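You operate a simulated robot arm through the tools that you are given. There is no shell and no other tool.

You are at the controls of a simulated robot arm. One attempt, no reset.

## Task
Swap steel bar 1 in the silver socket for bar 3.
Fine: red valve lever shut and switch on OPEN first; bar 1 goes in the orange tub.

It is judged by the outcome, as a careful person would: the job done as asked, and still so three seconds after it is handed in. It fails if anything else is knocked over, pushed out of place, dropped, spilled or broken.

## Robot
A 7-joint arm with a three-finger gripper, fixed in place. Base frame: the origin is on the floor under the middle of its stand, x ahead of it, y to its left, z up; the work surface is at about z = 720. Lengths are in mm, angles in rad, forces in N, time in s.
With the tool pointing down near the work surface it reaches from about 100 to 880 mm from the base axis. Its first joint turns from -2.897 to 2.897 rad. Payload 2.94 kg.
The tool frame sits at the grasp point between the pads (the TCP): z along the fingers, y along the line on which they close. The tips reach 30 mm beyond it. The gripper opens to 132 mm; its body begins 107 mm behind the TCP.
Orientation is that of the tool frame in the base frame, as [roll, pitch, yaw] about the fixed x, y, z axes, in that order (R = Rz(yaw) Ry(pitch) Rx(roll)). With the fingers straight down and closing along the base's y, the tool's x points along the base's -x, its y along +y and its z along -z.

## Interface
- The arm moves only by the tool play_rows. Its argument "commands" is text: rows parted by semicolons, each of 7 numbers parted by spaces: the shift along the tool's x, y, z in mm, then the turn, a rotation vector about the tool's x, y, z in rad, then the opening, from 0 (shut) to 1 (fully open). In form: dx dy dz wx wy wz hand; .... A call has 1 to 20 rows; each row shifts and turns the commanded pose from where the row before left it, along the tool's axes as they then stand. Each row takes 0.2 s and may step no farther than 50 mm and 0.15 rad from the row before; otherwise, or with a gripper value out of range, the whole call is refused. A pose out of reach is approached as far as the arm can. The call stops where the force on the tool passes 40 N (or 10 N more than at its start, if that is more) or the arm is blocked; 0.2 s more then pass. The fingers move at their own pace (about 37.4 mm/s each) and stop on an object; they squeeze with about 38 N. The grip force told is the motor's: it shows also when the fingers shut on nothing. Time passes only in rows, and 0.2 s behind the last, so rows that do not move let the fingers close. It gives the time, the measured TCP pose, the force on the tool (base axes), the opening and the grip force at its end, in the units of the frame above (readings bear some noise), with the torque about the TCP (base axes, N m) and any sound that the robot's microphone picked up, and new pictures: "views" is both (left out), scene, wrist or none.
- Cameras (640 x 400 px; columns grow to the right, rows downward): "scene" is fixed at [400.6, 496.5, 1446.6]; the picture's right is [-1.00, -0.02, 0.00], its down [-0.02, 0.77, -0.64] and it looks along [0.01, -0.64, -0.77] (base axes); focal length 360 px, centre (320, 200). "wrist" rides on the gripper at [72, 3, -144] in the tool frame; the picture's right is [-0.04, 1.00, 0.00], its down [-0.88, -0.04, -0.48] and it looks along [-0.47, -0.02, 0.88] (tool axes); focal length 256 px, centre (320, 200). There is no depth. A picture from a camera that has moved, and an enlarged one, comes with that camera's place and axes in the base frame and with its lens.
- lift_body(by): moves the trunk up (or, below 0, down) by that many mm; the arm rides with it, the base frame stays. It gives what a move gives, with no picture.
- enlarge(camera, box): a new picture of the part [left, top, right, bottom] of that camera's present view, enlarged. It takes no simulated time.
- hand_in(): hands the job in; it is judged then, once.

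Places have to be worked out from the pictures, the camera data and where the tool is seen. Open the gripper and draw the arm clear of the work before you hand the job in, unless the task says otherwise.

The tools are called by a JSON object that holds its "method" and its "body". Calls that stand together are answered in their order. play_rows: Moves the arm, as the interface text tells. Its arguments: {"type":"object","properties":{"commands":{"type":"string"},"views":{"type":"string","enum":["both","scene","wrist","none"]}},"required":["commands"]} The other tools are called the same way: lift_body (by) moves the trunk up or down; enlarge (camera, box) takes an enlarged picture of a part of a camera's view; hand_in () hands the job in.

At the start:

```text
t: 0.0
position: [676.8, -38.1, 1042.3]
tcp_rot: [3.141, 0.001, -3.14]
ft_force: [-0.2, -0.6, -0.2]
ft_torque: [0.01, 0.01, 0.03]
grip_width: 132.1
grasp_force: 0.0
trunk travel left (down, up): [-250.0, 290.0]
```

scene: 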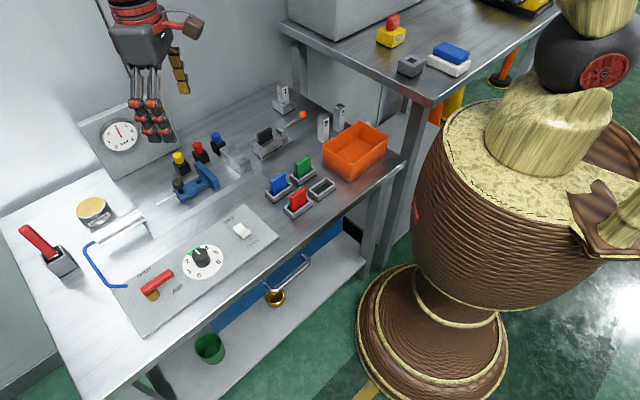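
wrist: 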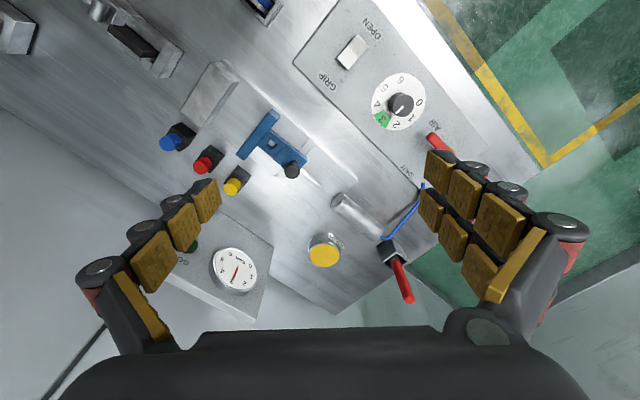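

I'll start by enlarging the scene view to find the bars, socket, valve lever and switch.

{"method": "enlarge", "body": {"camera": "scene", "box": [200, 70, 420, 220]}}

{"method": "enlarge", "body": {"camera": "scene", "box": [80, 190, 300, 340]}}

{"method": "enlarge", "body": {"camera": "scene", "box": [0, 100, 220, 250]}}

{"method": "enlarge", "body": {"camera": "scene", "box": [240, 70, 360, 160]}}

{"method": "enlarge", "body": {"camera": "wrist", "box": [0, 0, 320, 200]}}

{"method": "enlarge", "body": {"camera": "wrist", "box": [280, 0, 540, 200]}}

```text
2.67 times, centred on (310, 145) of scene
camera zoom: at [400.6, 496.5, 1446.6], right [-1.0, -0.02, 0.0], down [-0.02, 0.77, -0.64], along [0.01, -0.64, -0.77], focal length 959 px, centre (347, 347)
```

zoom: 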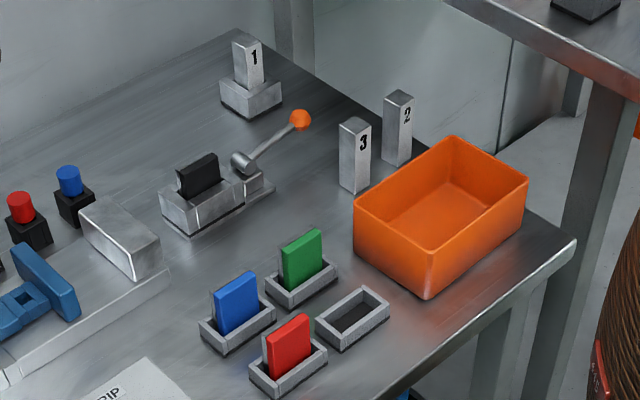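

```text
2.67 times, centred on (190, 265) of scene
camera zoom: at [400.6, 496.5, 1446.6], right [-1.0, -0.02, 0.0], down [-0.02, 0.77, -0.64], along [0.01, -0.64, -0.77], focal length 959 px, centre (667, 27)
```

zoom: 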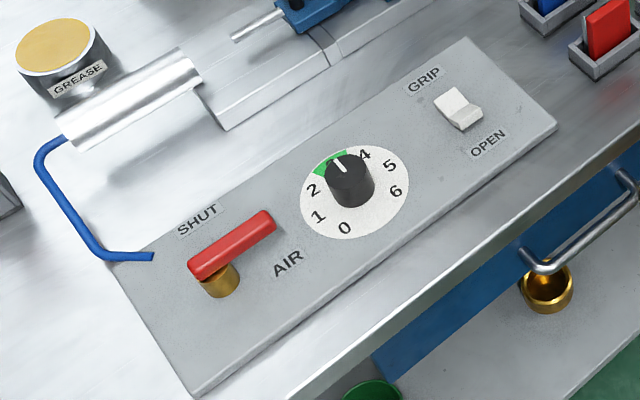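

```text
2.67 times, centred on (110, 175) of scene
camera zoom: at [400.6, 496.5, 1446.6], right [-1.0, -0.02, 0.0], down [-0.02, 0.77, -0.64], along [0.01, -0.64, -0.77], focal length 959 px, centre (880, 267)
```

zoom: 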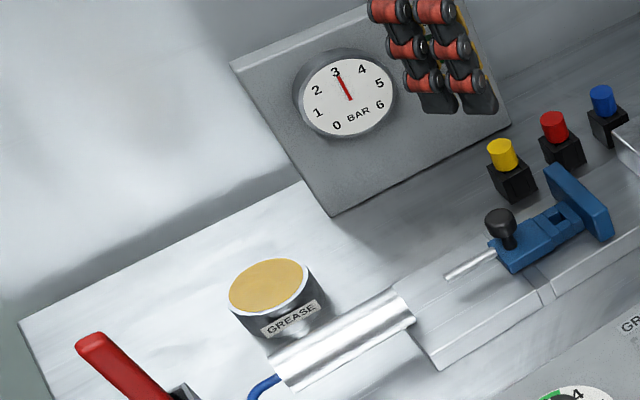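

```text
4.44 times, centred on (300, 115) of scene
camera zoom: at [400.6, 496.5, 1446.6], right [-1.0, -0.02, 0.0], down [-0.02, 0.77, -0.64], along [0.01, -0.64, -0.77], focal length 1598 px, centre (409, 578)
```

zoom: 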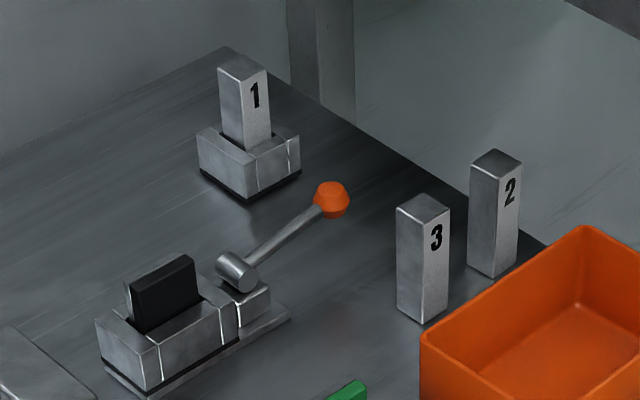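

```text
2.00 times, centred on (160, 100) of wrist
camera zoom: at [605.3, -36.1, 1185.2], right [0.04, 1.0, 0.0], down [0.88, -0.04, 0.48], along [0.47, -0.02, -0.88], focal length 512 px, centre (640, 400)
```

zoom: 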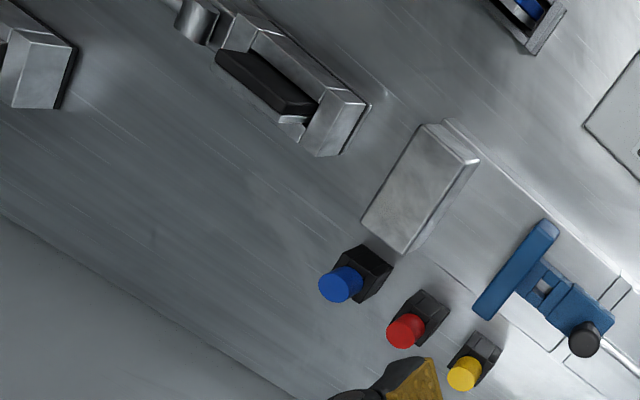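

```text
2.00 times, centred on (410, 100) of wrist
camera zoom: at [605.3, -36.1, 1185.2], right [0.04, 1.0, 0.0], down [0.88, -0.04, 0.48], along [0.47, -0.02, -0.88], focal length 512 px, centre (140, 400)
```

zoom: 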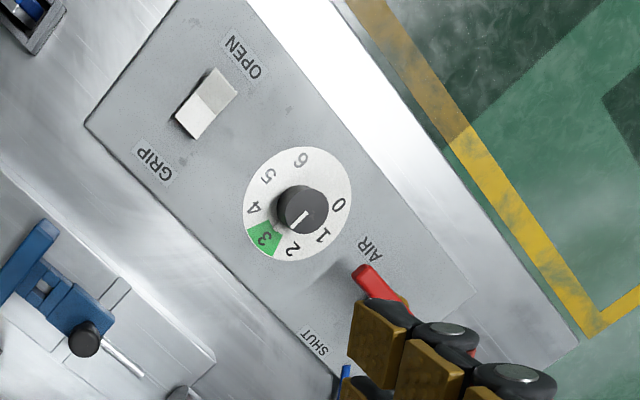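

The panel is on the near bench side: I estimate the lever at about (760,140), the switch at about (595,0), bar 1's socket at about (530,-455), bar 3 at about (406,-342) and the tub at about (313,-278). I'll move the wrist camera over the panel to see the lever and switch clearly.

{"method": "play_rows", "body": {"commands": "19.25 34.5 10.5 0 0 0 1; 19.25 34.5 10.5 0 0 0 1; 19.25 34.5 10.5 0 0 0 1; 19.25 34.5 10.5 0 0 0 1; 0 0 0 0 0 0 1", "views": "both"}}

```text
t: 1.2
position: [599.2, 97.6, 1001.7]
tcp_rot: [3.14, -0.001, 3.142]
ft_force: [-1.1, -0.1, -0.8]
ft_torque: [-0.04, -0.03, 0.01]
grip_width: 132.3
grasp_force: 0.1
trunk travel left (down, up): [-250.0, 290.0]
camera wrist: at [526.9, 101.5, 1143.7], right [0.04, 1.0, 0.0], down [0.88, -0.04, 0.48], along [0.48, -0.02, -0.88], focal length 256 px, centre (320, 200)
```

scene: 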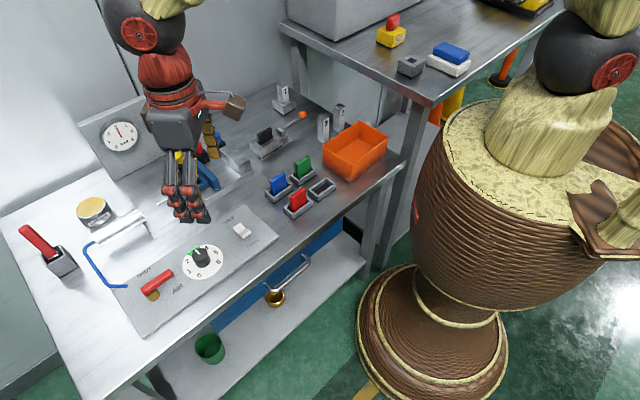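
wrist: 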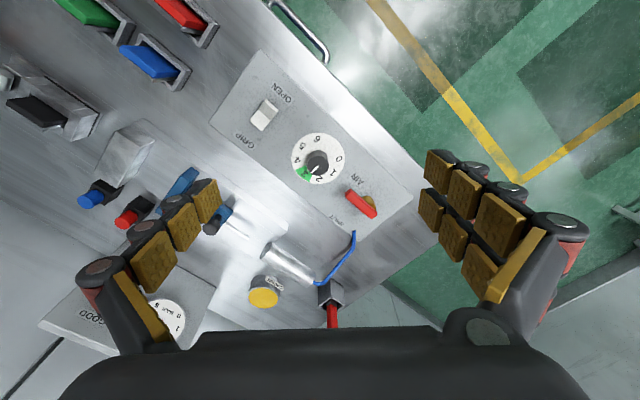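

{"method": "enlarge", "body": {"camera": "wrist", "box": [220, 60, 420, 260]}}

{"method": "enlarge", "body": {"camera": "scene", "box": [110, 240, 210, 310]}}

{"method": "enlarge", "body": {"camera": "wrist", "box": [310, 160, 390, 240]}}

{"method": "enlarge", "body": {"camera": "scene", "box": [205, 200, 295, 260]}}

```text
2.00 times, centred on (320, 160) of wrist
camera zoom: at [526.9, 101.5, 1143.7], right [0.04, 1.0, 0.0], down [0.88, -0.04, 0.48], along [0.48, -0.02, -0.88], focal length 512 px, centre (320, 280)
```

zoom: 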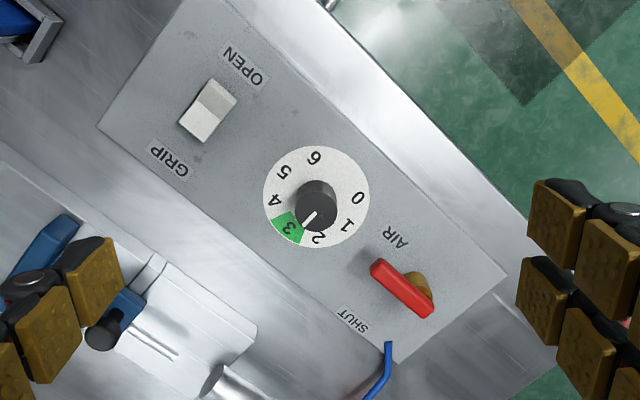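

```text
5.71 times, centred on (160, 275) of scene
camera zoom: at [400.6, 496.5, 1446.6], right [-1.0, -0.02, 0.0], down [-0.02, 0.77, -0.64], along [0.01, -0.64, -0.77], focal length 2055 px, centre (1234, -229)
```

zoom: 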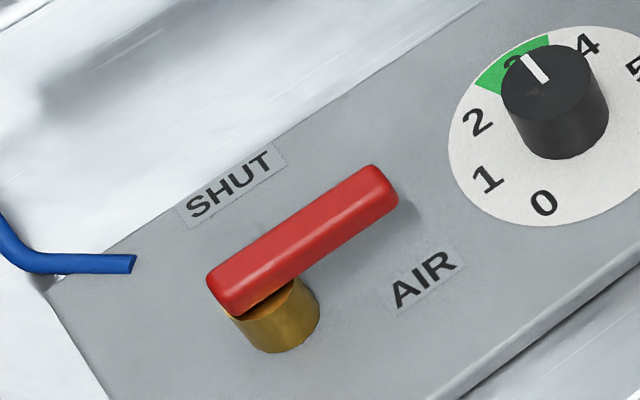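

```text
5.00 times, centred on (350, 200) of wrist
camera zoom: at [526.9, 101.5, 1143.7], right [0.04, 1.0, 0.0], down [0.88, -0.04, 0.48], along [0.48, -0.02, -0.88], focal length 1280 px, centre (170, 200)
```

zoom: 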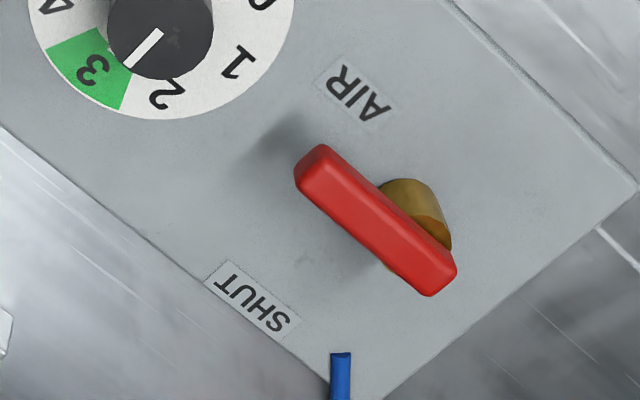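

```text
6.67 times, centred on (250, 230) of scene
camera zoom: at [400.6, 496.5, 1446.6], right [-1.0, -0.02, 0.0], down [-0.02, 0.77, -0.64], along [0.01, -0.64, -0.77], focal length 2398 px, centre (787, 0)
```

zoom: 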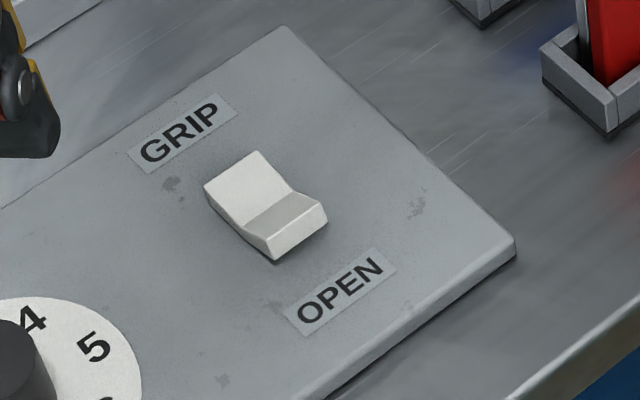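

The lever handle points toward AIR: pivot about (752,181), tip about (715,141,775). SHUT is a quarter turn toward the bench back. The rocker is currently on GRIP with its OPEN end raised, or the reverse, and I'll check that closer up. I'll close the hand in free air to learn its closed shape.

{"method": "play_rows", "body": {"commands": "0 0 0 0 0 0 0; 0 0 0 0 0 0 0; 0 0 0 0 0 0 0; 0 0 0 0 0 0 0; 0 0 0 0 0 0 0; 0 0 0 0 0 0 0; 0 0 0 0 0 0 0; 0 0 0 0 0 0 0; 0 0 0 0 0 0 0; 0 0 0 0 0 0 0; 0 0 0 0 0 0 0", "views": "both"}}

```text
t: 3.6
position: [599.5, 97.7, 1000.0]
tcp_rot: [-3.139, 0.0, 3.14]
ft_force: [0.6, 0.4, 0.0]
ft_torque: [-0.02, 0.01, -0.01]
grip_width: 0.0
grasp_force: 28.2
trunk travel left (down, up): [-250.0, 290.0]
camera wrist: at [527.1, 101.2, 1143.7], right [0.04, 1.0, 0.0], down [0.88, -0.04, 0.48], along [0.47, -0.02, -0.88], focal length 256 px, centre (320, 200)
```

scene: 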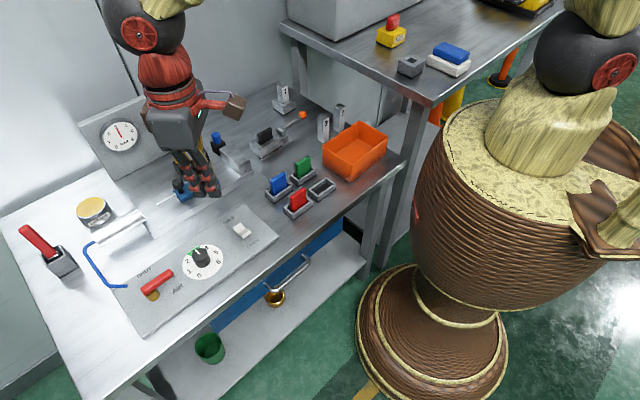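
wrist: 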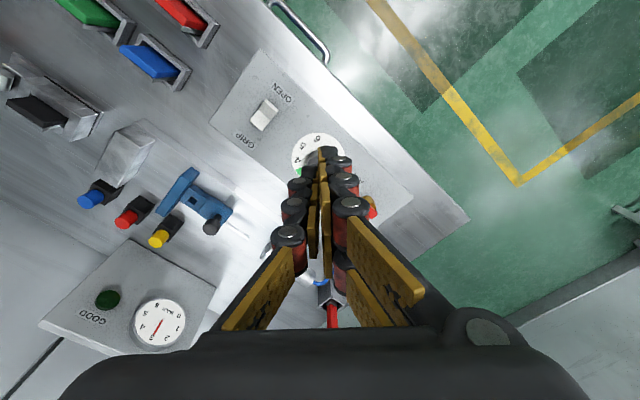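

{"method": "enlarge", "body": {"camera": "wrist", "box": [220, 130, 420, 330]}}

{"method": "enlarge", "body": {"camera": "scene", "box": [130, 90, 270, 210]}}

{"method": "enlarge", "body": {"camera": "wrist", "box": [220, 70, 320, 170]}}

{"method": "enlarge", "body": {"camera": "wrist", "box": [0, 180, 240, 360]}}

```text
2.00 times, centred on (320, 230) of wrist
camera zoom: at [527.1, 101.2, 1143.7], right [0.04, 1.0, 0.0], down [0.88, -0.04, 0.48], along [0.47, -0.02, -0.88], focal length 512 px, centre (320, 140)
```

zoom: 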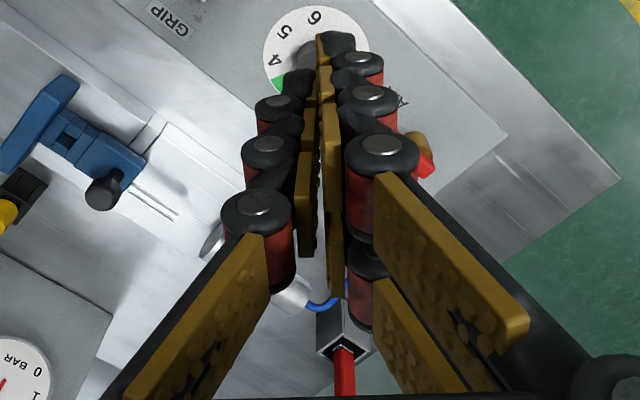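

```text
3.33 times, centred on (200, 150) of scene
camera zoom: at [400.6, 496.5, 1446.6], right [-1.0, -0.02, 0.0], down [-0.02, 0.77, -0.64], along [0.01, -0.64, -0.77], focal length 1199 px, centre (720, 367)
```

zoom: 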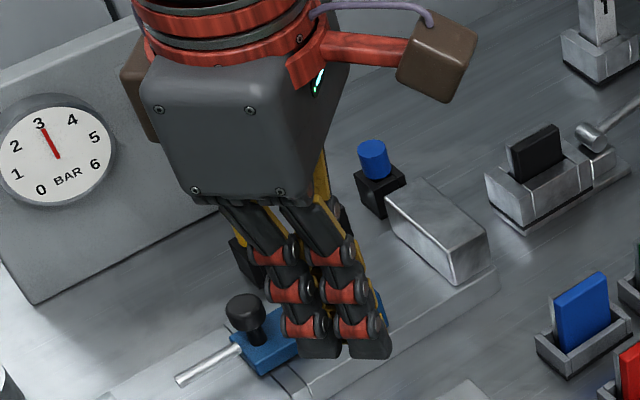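

```text
4.00 times, centred on (270, 120) of wrist
camera zoom: at [527.1, 101.2, 1143.7], right [0.04, 1.0, 0.0], down [0.88, -0.04, 0.48], along [0.47, -0.02, -0.88], focal length 1024 px, centre (520, 520)
```

zoom: 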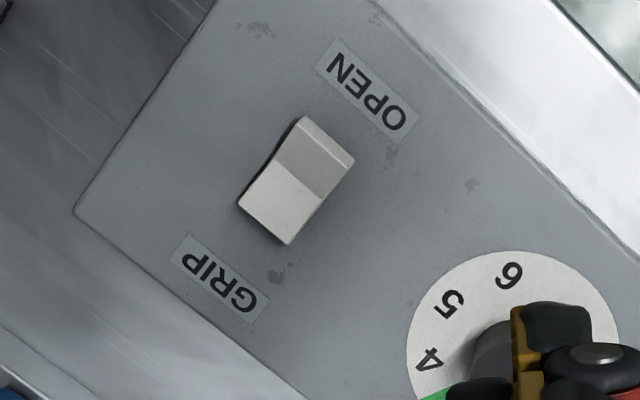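

```text
2.22 times, centred on (120, 270) of wrist
camera zoom: at [527.1, 101.2, 1143.7], right [0.04, 1.0, 0.0], down [0.88, -0.04, 0.48], along [0.47, -0.02, -0.88], focal length 569 px, centre (764, 44)
```

zoom: 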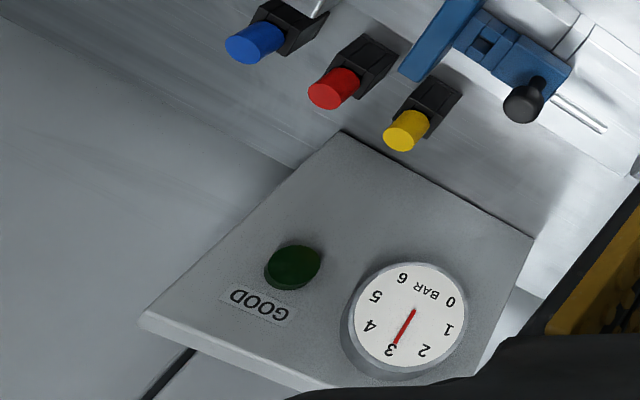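

The rocker is on GRIP, with its OPEN end standing proud, and the gauge reads 3 bar. The closed hand is about 46 mm along tool x and 40 mm along y. I'll move above the front side of the lever and turn the hand 45° so its -x side faces the lever.

{"method": "play_rows", "body": {"commands": "-21.7 21.7 37 0 0 0 0; -21.7 21.7 37 0 0 0 0; -21.7 21.7 37 0 0 0 0; -21.7 21.7 37 0 0 0 0; 0 0 0 0 0 0.131 0; 0 0 0 0 0 0.131 0; 0 0 0 0 0 0.131 0; 0 0 0 0 0 0.131 0; 0 0 0 0 0 0.131 0; 0 0 0 0 0 0.131 0; 0 0 0 0 0 0 0", "views": "both"}}

```text
t: 6.0
position: [686.1, 185.1, 852.4]
tcp_rot: [-3.14, 0.0, 2.356]
ft_force: [-1.1, -0.4, -0.3]
ft_torque: [-0.01, -0.02, 0.02]
grip_width: 0.0
grasp_force: 28.7
trunk travel left (down, up): [-250.0, 290.0]
camera wrist: at [638.6, 239.1, 995.1], right [0.74, 0.67, 0.0], down [0.59, -0.65, 0.48], along [0.32, -0.35, -0.88], focal length 256 px, centre (320, 200)
```

scene: 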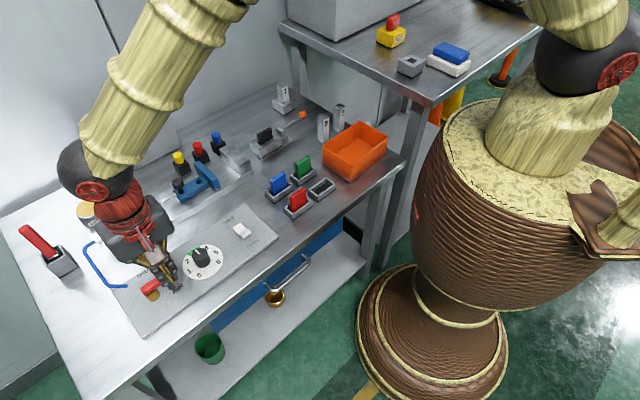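
wrist: 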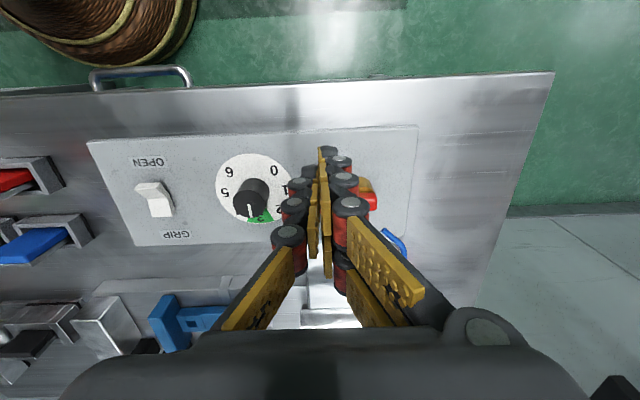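

{"method": "enlarge", "body": {"camera": "wrist", "box": [270, 120, 430, 270]}}

{"method": "enlarge", "body": {"camera": "scene", "box": [110, 230, 220, 320]}}

{"method": "enlarge", "body": {"camera": "wrist", "box": [80, 130, 260, 260]}}

```text
2.67 times, centred on (350, 195) of wrist
camera zoom: at [638.6, 239.1, 995.1], right [0.74, 0.67, 0.0], down [0.59, -0.65, 0.48], along [0.32, -0.35, -0.88], focal length 683 px, centre (240, 213)
```

zoom: 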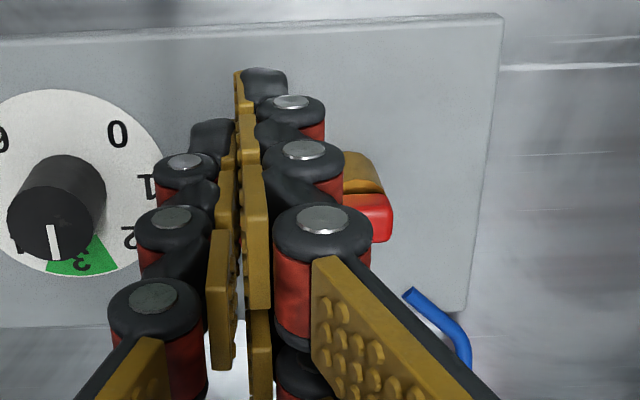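

```text
4.44 times, centred on (165, 275) of scene
camera zoom: at [400.6, 496.5, 1446.6], right [-1.0, -0.02, 0.0], down [-0.02, 0.77, -0.64], along [0.01, -0.64, -0.77], focal length 1598 px, centre (1009, -133)
```

zoom: 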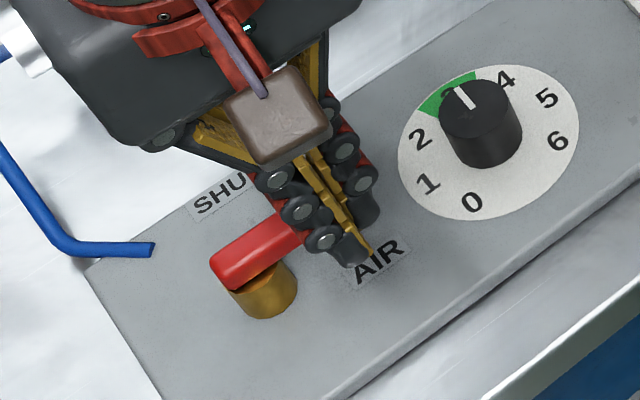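

```text
3.08 times, centred on (170, 195) of wrist
camera zoom: at [638.6, 239.1, 995.1], right [0.74, 0.67, 0.0], down [0.59, -0.65, 0.48], along [0.32, -0.35, -0.88], focal length 788 px, centre (782, 215)
```

zoom: 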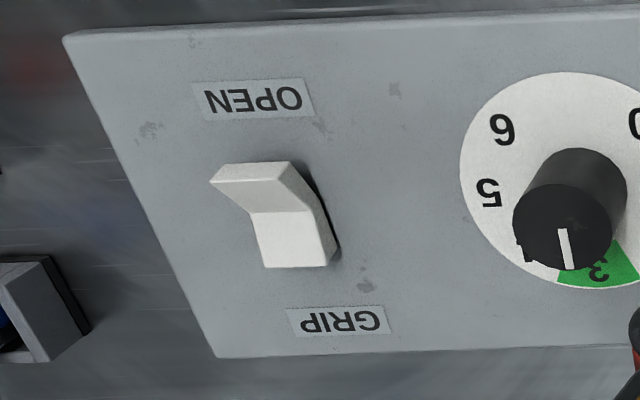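

The hand is on the front side of the lever with about 18 mm clearance. I'll descend so the tips sit just below the lever bar, about z 753.

{"method": "play_rows", "body": {"commands": "0 0 25 0 0 0 0; 0 0 25 0 0 0 0; 0 0 18 0 0 0 0; 0 0 0 0 0 0 0", "views": "both"}}

{"method": "enlarge", "body": {"camera": "scene", "box": [110, 230, 220, 320]}}

{"method": "enlarge", "body": {"camera": "wrist", "box": [270, 120, 430, 270]}}

```text
t: 7.0
position: [688.2, 186.3, 784.3]
tcp_rot: [-3.141, -0.001, 2.357]
ft_force: [0.4, 0.0, -0.1]
ft_torque: [-0.03, 0.07, 0.02]
grip_width: 0.0
grasp_force: 28.5
trunk travel left (down, up): [-250.0, 290.0]
camera wrist: at [639.5, 239.5, 927.4], right [0.74, 0.68, 0.0], down [0.59, -0.65, 0.48], along [0.32, -0.35, -0.88], focal length 256 px, centre (320, 200)
```

scene: 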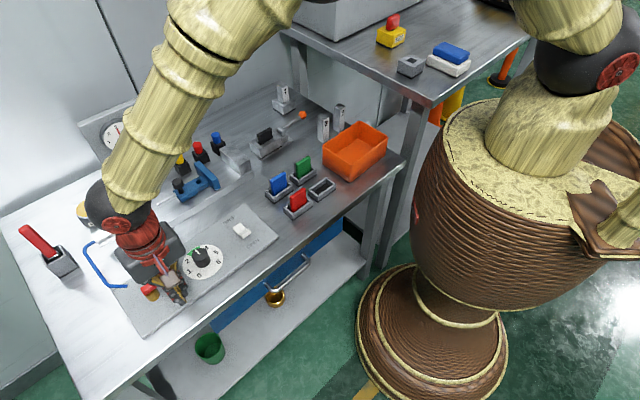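
wrist: 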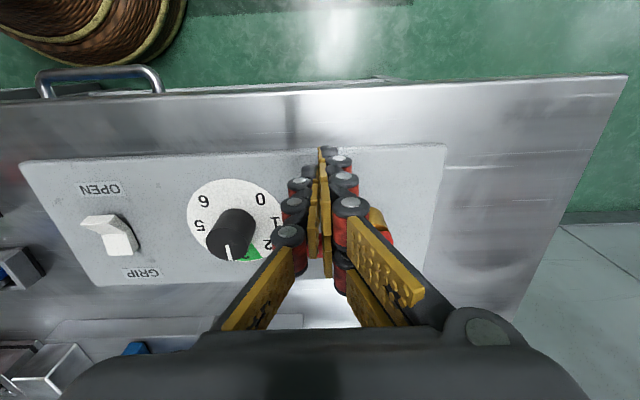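

```text
4.44 times, centred on (165, 275) of scene
camera zoom: at [400.6, 496.5, 1446.6], right [-1.0, -0.02, 0.0], down [-0.02, 0.77, -0.64], along [0.01, -0.64, -0.77], focal length 1598 px, centre (1009, -133)
```

zoom: 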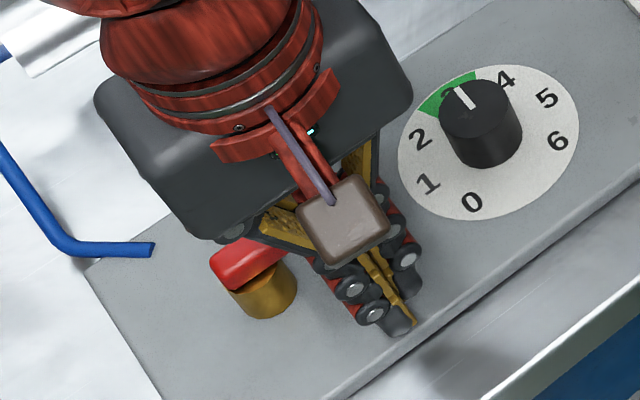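

```text
2.67 times, centred on (350, 195) of wrist
camera zoom: at [639.5, 239.5, 927.4], right [0.74, 0.68, 0.0], down [0.59, -0.65, 0.48], along [0.32, -0.35, -0.88], focal length 683 px, centre (240, 213)
```

zoom: 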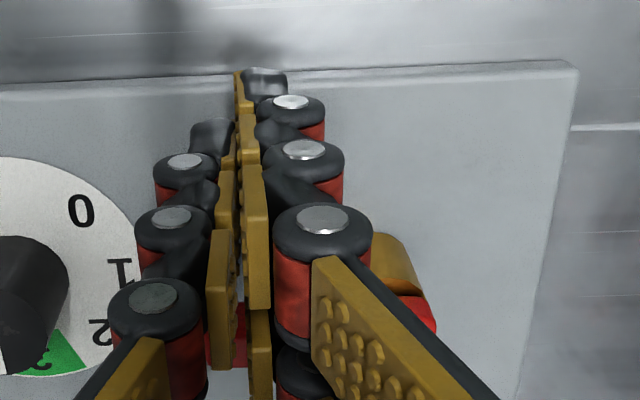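

No contact yet. I'll ease toward the lever along tool -x until just touching.

{"method": "play_rows", "body": {"commands": "-6 0 0 0 0 0 0; -6 0 0 0 0 0 0; -5 0 0 0 0 0 0; 0 0 0 0 0 0 0", "views": "both"}}

{"method": "enlarge", "body": {"camera": "scene", "box": [110, 230, 220, 320]}}

{"method": "enlarge", "body": {"camera": "wrist", "box": [270, 120, 430, 270]}}

```text
t: 8.0
position: [698.9, 174.2, 784.1]
tcp_rot: [-3.141, 0.0, 2.357]
ft_force: [-1.0, 0.6, -0.2]
ft_torque: [-0.02, -0.01, 0.0]
grip_width: 0.3
grasp_force: 28.5
trunk travel left (down, up): [-250.0, 290.0]
camera wrist: at [651.0, 227.0, 927.4], right [0.74, 0.68, 0.0], down [0.59, -0.65, 0.48], along [0.32, -0.35, -0.88], focal length 256 px, centre (320, 200)
```

scene: 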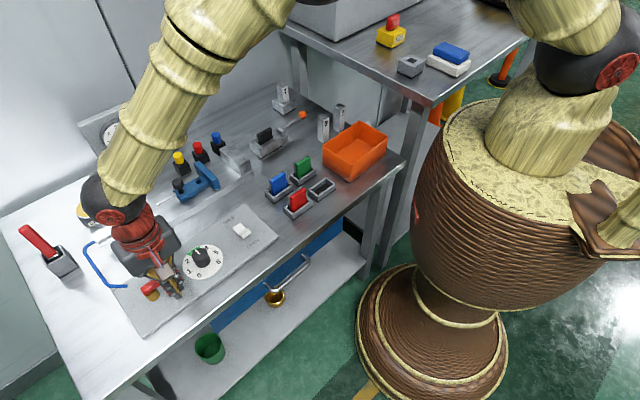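
wrist: 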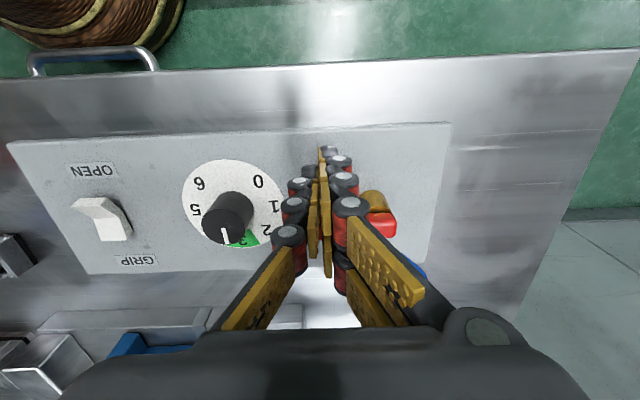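

```text
4.44 times, centred on (165, 275) of scene
camera zoom: at [400.6, 496.5, 1446.6], right [-1.0, -0.02, 0.0], down [-0.02, 0.77, -0.64], along [0.01, -0.64, -0.77], focal length 1598 px, centre (1009, -133)
```

zoom: 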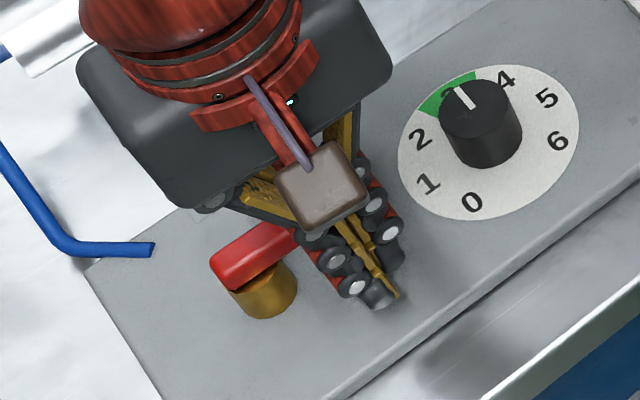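

```text
2.67 times, centred on (350, 195) of wrist
camera zoom: at [651.0, 227.0, 927.4], right [0.74, 0.68, 0.0], down [0.59, -0.65, 0.48], along [0.32, -0.35, -0.88], focal length 683 px, centre (240, 213)
```

zoom: 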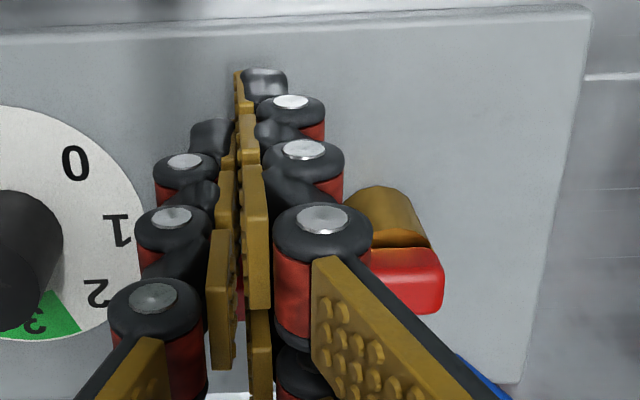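

The hand is almost touching: stem at about (751,182), hand 42 mm along the lever from the pivot. I'll start the arc around the pivot, turning the hand with the lever, for the first ~30°.

{"method": "play_rows", "body": {"commands": "-5.77 -3.7 0 0 0 -0.131 0; -5.77 -3.7 0 0 0 -0.131 0; -5.77 -3.7 0 0 0 -0.131 0; -5.77 -3.7 0 0 0 -0.131 0", "views": "both"}}

{"method": "enlarge", "body": {"camera": "scene", "box": [110, 230, 220, 320]}}

{"method": "enlarge", "body": {"camera": "wrist", "box": [270, 120, 430, 270]}}

```text
t: 9.0
position: [710.1, 149.0, 785.2]
tcp_rot: [3.141, 0.0, 2.881]
ft_force: [-0.7, 0.2, -0.5]
ft_torque: [0.0, -0.01, -0.02]
grip_width: 0.0
grasp_force: 28.5
trunk travel left (down, up): [-250.0, 290.0]
camera wrist: at [641.9, 170.0, 927.4], right [0.3, 0.95, 0.0], down [0.84, -0.26, 0.48], along [0.45, -0.14, -0.88], focal length 256 px, centre (320, 200)
```

scene: 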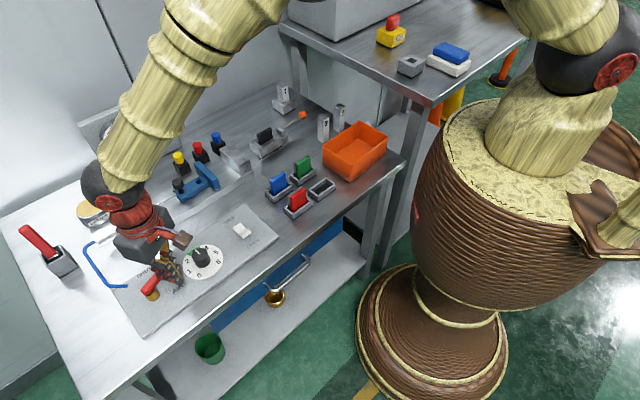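
wrist: 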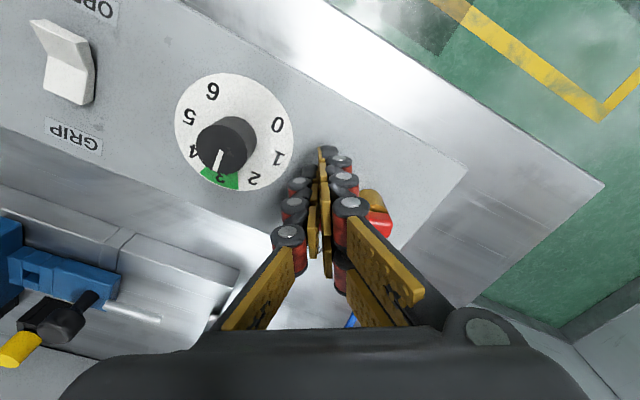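

```text
4.44 times, centred on (165, 275) of scene
camera zoom: at [400.6, 496.5, 1446.6], right [-1.0, -0.02, 0.0], down [-0.02, 0.77, -0.64], along [0.01, -0.64, -0.77], focal length 1598 px, centre (1009, -133)
```

zoom: 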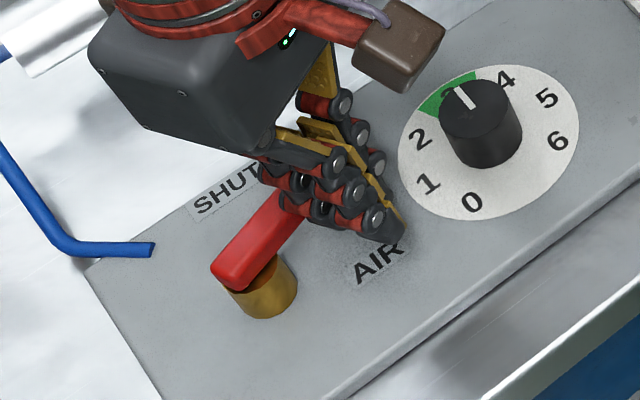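

```text
2.67 times, centred on (350, 195) of wrist
camera zoom: at [641.9, 170.0, 927.4], right [0.3, 0.95, 0.0], down [0.84, -0.26, 0.48], along [0.45, -0.14, -0.88], focal length 683 px, centre (240, 213)
```

zoom: 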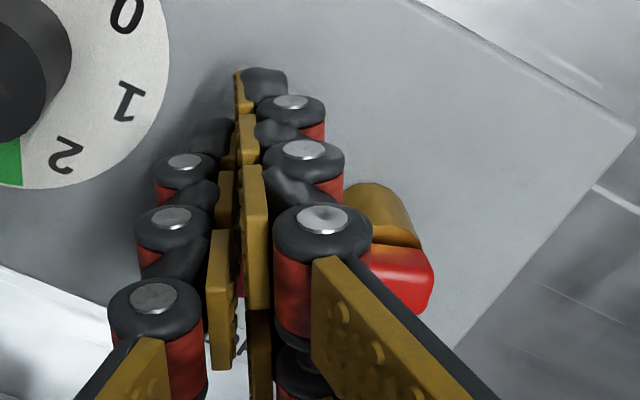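

The lever is turning with negligible resistance. I'll continue the arc.

{"method": "play_rows", "body": {"commands": "-5.77 -3.7 0 0 0 -0.131 0; -5.77 -3.7 0 0 0 -0.131 0; -5.77 -3.7 0 0 0 -0.131 0; -5.77 -3.7 0 0 0 -0.131 0; -5.77 -3.7 0 0 0 -0.131 0", "views": "both"}}

{"method": "enlarge", "body": {"camera": "scene", "box": [110, 230, 220, 320]}}

{"method": "enlarge", "body": {"camera": "wrist", "box": [270, 120, 430, 270]}}

```text
t: 10.2
position: [738.3, 129.9, 784.5]
tcp_rot: [-3.14, -0.002, -2.747]
ft_force: [-1.2, -1.7, -4.5]
ft_torque: [-0.07, 0.11, -0.01]
grip_width: 0.0
grasp_force: 28.3
trunk travel left (down, up): [-250.0, 290.0]
camera wrist: at [671.0, 105.5, 926.4], right [-0.34, 0.94, 0.0], down [0.83, 0.3, 0.47], along [0.45, 0.16, -0.88], focal length 256 px, centre (320, 200)
```

scene: 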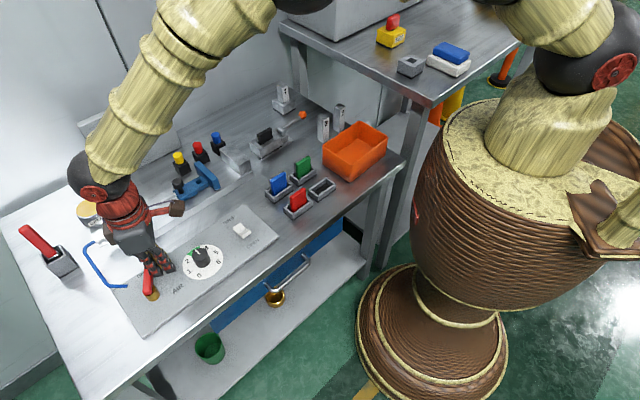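
wrist: 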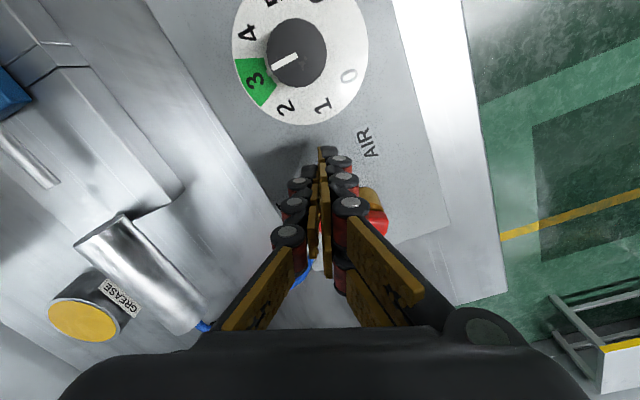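

```text
4.44 times, centred on (165, 275) of scene
camera zoom: at [400.6, 496.5, 1446.6], right [-1.0, -0.02, 0.0], down [-0.02, 0.77, -0.64], along [0.01, -0.64, -0.77], focal length 1598 px, centre (1009, -133)
```

zoom: 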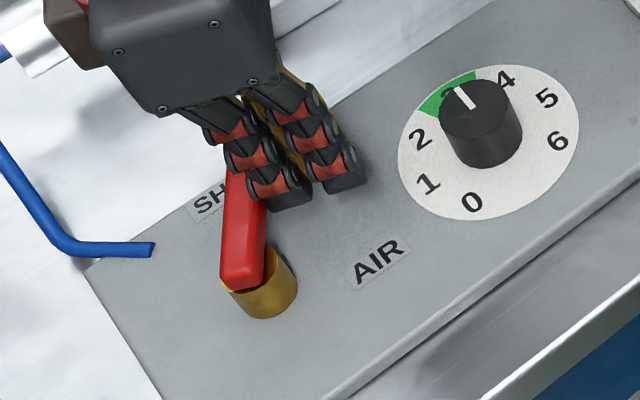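

```text
2.67 times, centred on (350, 195) of wrist
camera zoom: at [671.0, 105.5, 926.4], right [-0.34, 0.94, 0.0], down [0.83, 0.3, 0.47], along [0.45, 0.16, -0.88], focal length 683 px, centre (240, 213)
```

zoom: 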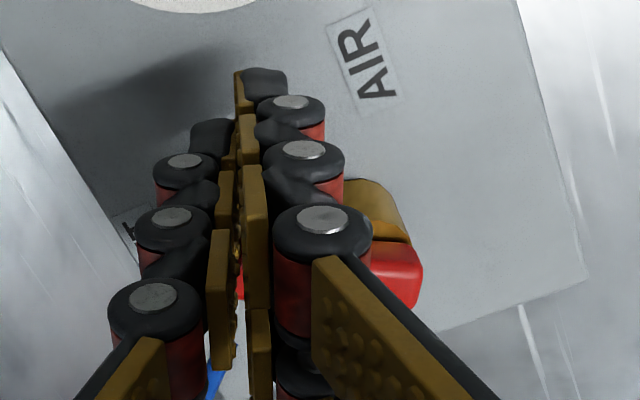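

About 67° turned. I'll do the last part in smaller steps, watching the force at the end stop.

{"method": "play_rows", "body": {"commands": "-5.77 -3.7 0 0 0 -0.131 0; -5.77 -3.7 0 0 0 -0.131 0; -2.9 -1.9 0 0 0 -0.066 0; 0 0 0 0 0 0 0", "views": "both"}}

{"method": "enlarge", "body": {"camera": "scene", "box": [110, 230, 220, 320]}}

{"method": "enlarge", "body": {"camera": "wrist", "box": [270, 120, 430, 270]}}

```text
t: 11.2
position: [756.0, 130.0, 784.3]
tcp_rot: [3.141, 0.001, -2.417]
ft_force: [-0.8, 0.4, 0.2]
ft_torque: [0.01, -0.03, -0.03]
grip_width: 0.1
grasp_force: 29.2
trunk travel left (down, up): [-250.0, 290.0]
camera wrist: at [699.7, 84.2, 927.0], right [-0.63, 0.78, 0.0], down [0.68, 0.55, 0.48], along [0.37, 0.3, -0.88], focal length 256 px, centre (320, 200)
```

scene: 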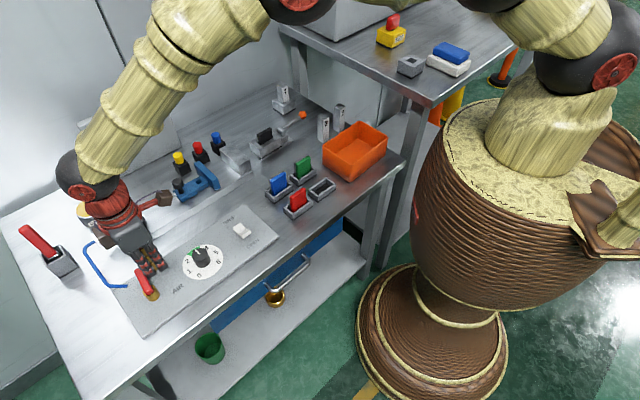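
wrist: 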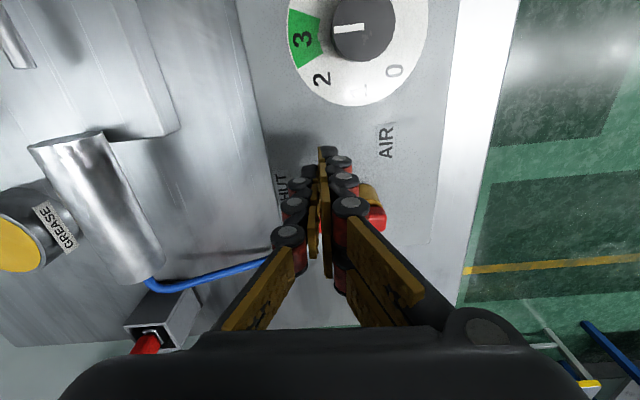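

```text
4.44 times, centred on (165, 275) of scene
camera zoom: at [400.6, 496.5, 1446.6], right [-1.0, -0.02, 0.0], down [-0.02, 0.77, -0.64], along [0.01, -0.64, -0.77], focal length 1598 px, centre (1009, -133)
```

zoom: 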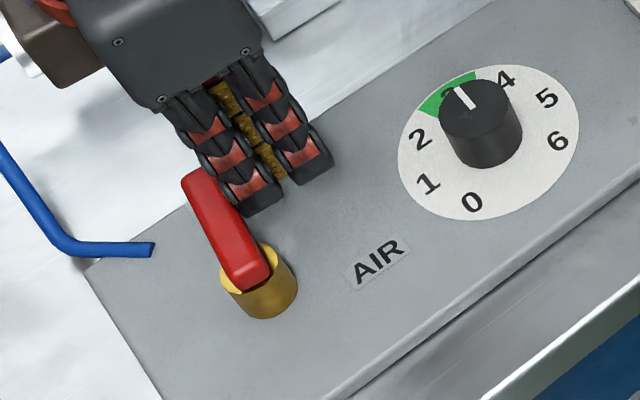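

```text
2.67 times, centred on (350, 195) of wrist
camera zoom: at [699.7, 84.2, 927.0], right [-0.63, 0.78, 0.0], down [0.68, 0.55, 0.48], along [0.37, 0.3, -0.88], focal length 683 px, centre (240, 213)
```

zoom: 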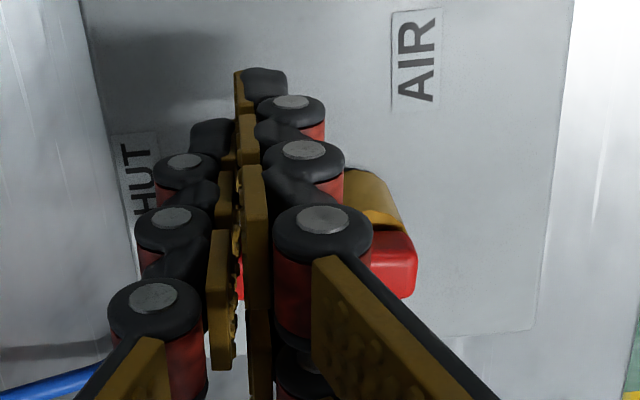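

The lever points to about -52°, and the panel-perpendicular is about -45°. I'll push a few more degrees until it meets the stop.

{"method": "play_rows", "body": {"commands": "-2.9 -1.9 0 0 0 -0.066 0; -2.9 -1.9 0 0 0 -0.066 0; 0 0 0 0 0 0 0", "views": "both"}}

{"method": "enlarge", "body": {"camera": "scene", "box": [110, 230, 220, 320]}}

{"method": "enlarge", "body": {"camera": "wrist", "box": [270, 120, 430, 270]}}

```text
t: 12.0
position: [760.4, 129.6, 782.9]
tcp_rot: [-3.141, 0.0, -2.289]
ft_force: [-3.2, -3.9, 0.3]
ft_torque: [-0.07, 0.03, 0.02]
grip_width: 0.0
grasp_force: 28.9
trunk travel left (down, up): [-250.0, 290.0]
camera wrist: at [712.2, 77.4, 926.7], right [-0.72, 0.69, 0.0], down [0.61, 0.64, 0.47], along [0.33, 0.34, -0.88], focal length 256 px, centre (320, 200)
```

scene: 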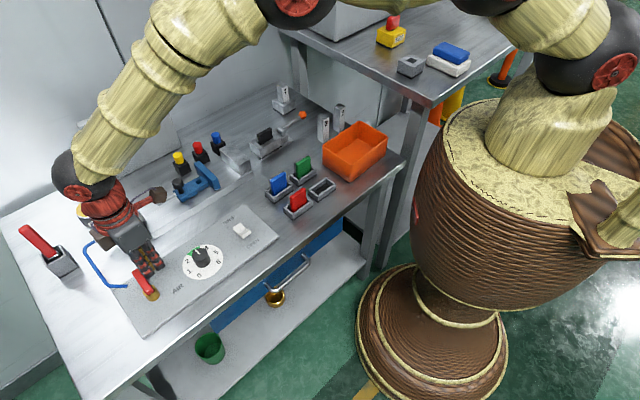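
wrist: 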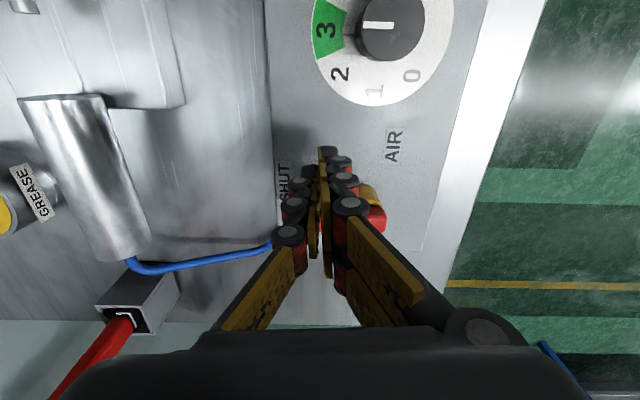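

```text
4.44 times, centred on (165, 275) of scene
camera zoom: at [400.6, 496.5, 1446.6], right [-1.0, -0.02, 0.0], down [-0.02, 0.77, -0.64], along [0.01, -0.64, -0.77], focal length 1598 px, centre (1009, -133)
```

zoom: 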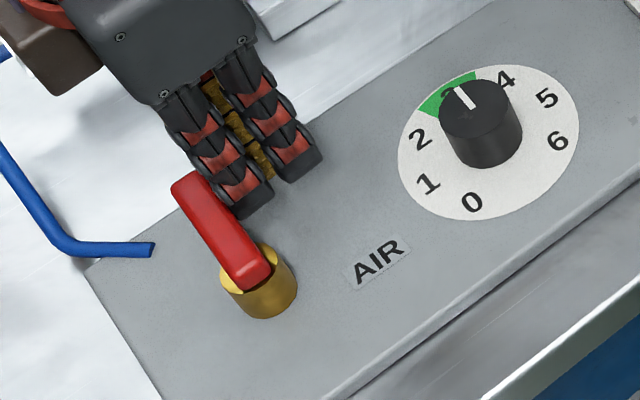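

```text
2.67 times, centred on (350, 195) of wrist
camera zoom: at [712.2, 77.4, 926.7], right [-0.72, 0.69, 0.0], down [0.61, 0.64, 0.47], along [0.33, 0.34, -0.88], focal length 683 px, centre (240, 213)
```

zoom: 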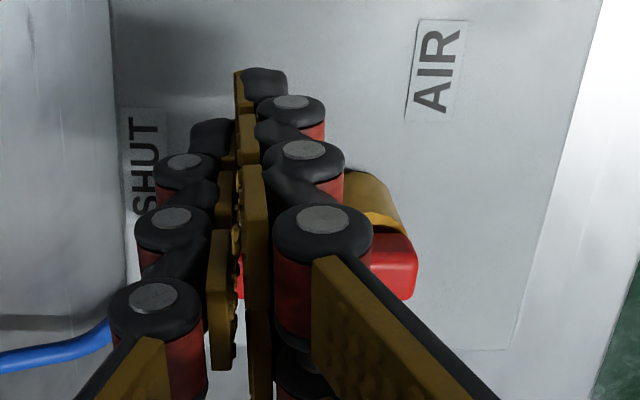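

A 5 N reaction has appeared, possibly the stop. I'll push a few mm more to confirm.

{"method": "play_rows", "body": {"commands": "-2.5 -1 0 0 0 -0.03 0; -2.5 -1 0 0 0 -0.03 0; 0 0 0 0 0 0 0", "views": "both"}}

{"method": "enlarge", "body": {"camera": "scene", "box": [110, 230, 220, 320]}}

```text
t: 12.8
position: [763.5, 129.1, 783.6]
tcp_rot: [3.139, -0.004, -2.227]
ft_force: [-26.5, -24.0, 7.1]
ft_torque: [-0.34, 0.36, 0.13]
grip_width: 0.2
grasp_force: 28.2
trunk travel left (down, up): [-250.0, 290.0]
camera wrist: at [717.5, 74.2, 926.9], right [-0.76, 0.65, 0.0], down [0.57, 0.67, 0.47], along [0.3, 0.36, -0.88], focal length 256 px, centre (320, 200)
```

scene: 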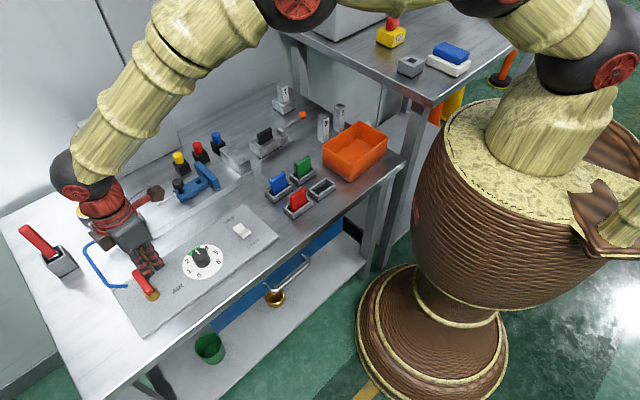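
wrist: 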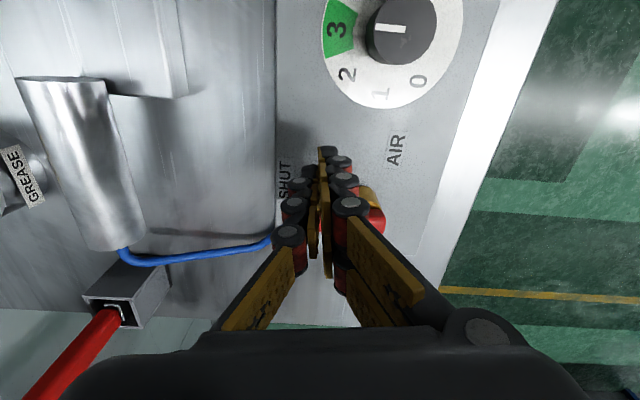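

```text
4.44 times, centred on (165, 275) of scene
camera zoom: at [400.6, 496.5, 1446.6], right [-1.0, -0.02, 0.0], down [-0.02, 0.77, -0.64], along [0.01, -0.64, -0.77], focal length 1598 px, centre (1009, -133)
```

zoom: 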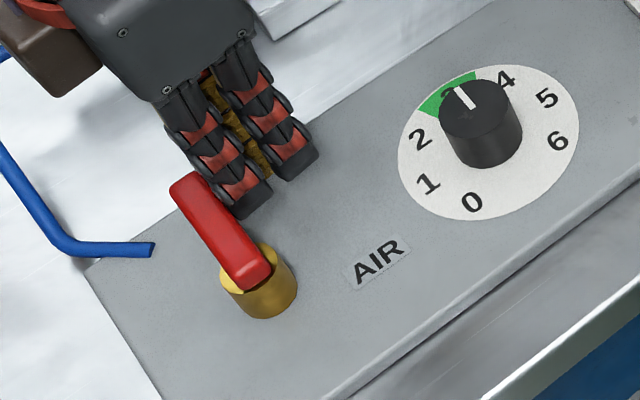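

A 36 N reaction with no more motion means the lever is against its SHUT stop. I'll back off and rise, then check the lever and gauge.

{"method": "play_rows", "body": {"commands": "10 0 0 0 0 0 0; 15 0 0 0 0 0 0; 0 0 -40 0 0 0 0; 0 0 -45 0 0 0 0; 0 0 -45 0 0 0 0; 0 0 0 0 0 0 0", "views": "both"}}

{"method": "enlarge", "body": {"camera": "scene", "box": [110, 230, 220, 320]}}

{"method": "enlarge", "body": {"camera": "scene", "box": [80, 90, 200, 180]}}

```text
t: 14.2
position: [751.7, 112.1, 913.9]
tcp_rot: [3.141, 0.001, -2.226]
ft_force: [1.0, -0.3, 0.7]
ft_torque: [0.01, 0.0, -0.01]
grip_width: 0.1
grasp_force: 28.3
trunk travel left (down, up): [-250.0, 290.0]
camera wrist: at [705.8, 56.7, 1057.4], right [-0.76, 0.64, 0.0], down [0.57, 0.67, 0.48], along [0.31, 0.36, -0.88], focal length 256 px, centre (320, 200)
```

scene: 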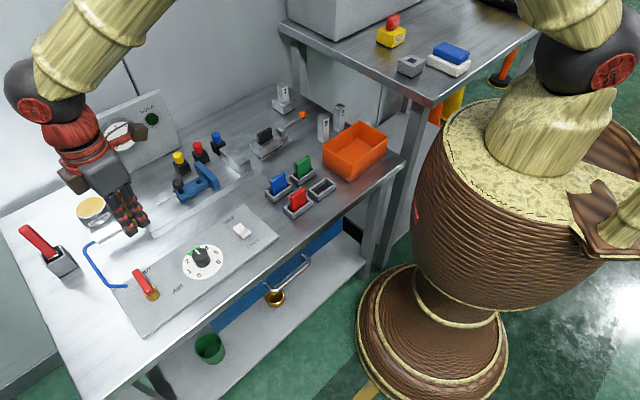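
wrist: 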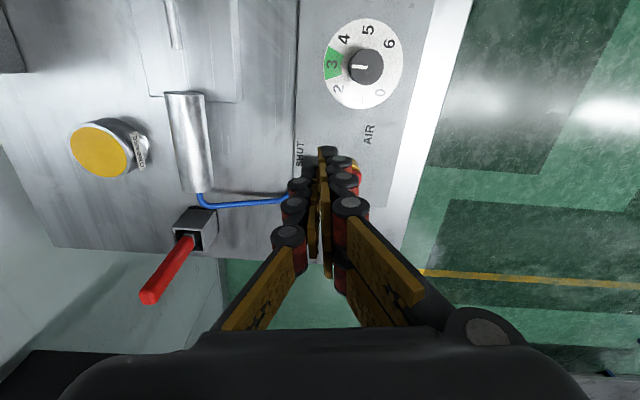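

```text
4.44 times, centred on (165, 275) of scene
camera zoom: at [400.6, 496.5, 1446.6], right [-1.0, -0.02, 0.0], down [-0.02, 0.77, -0.64], along [0.01, -0.64, -0.77], focal length 1598 px, centre (1009, -133)
```

zoom: 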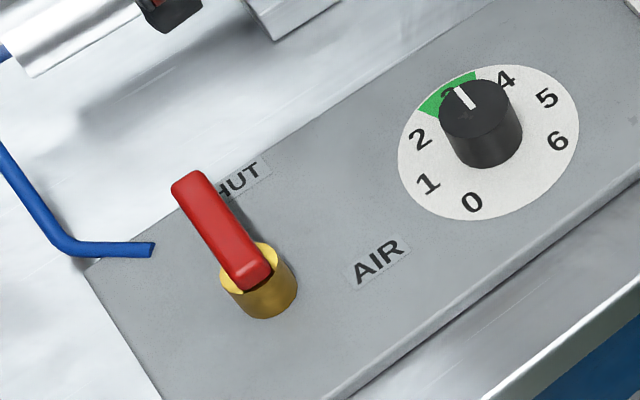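

```text
4.44 times, centred on (140, 135) of scene
camera zoom: at [400.6, 496.5, 1446.6], right [-1.0, -0.02, 0.0], down [-0.02, 0.77, -0.64], along [0.01, -0.64, -0.77], focal length 1598 px, centre (1120, 489)
```

zoom: 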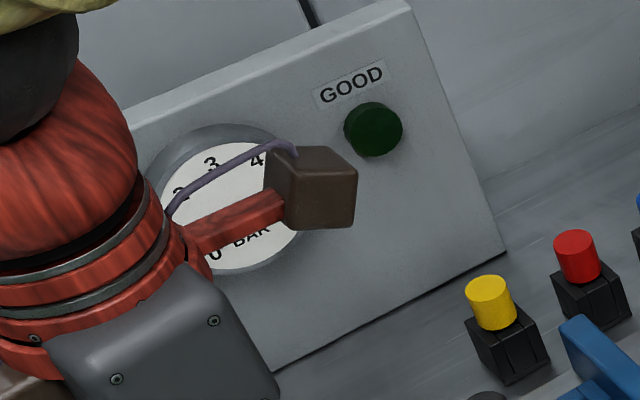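

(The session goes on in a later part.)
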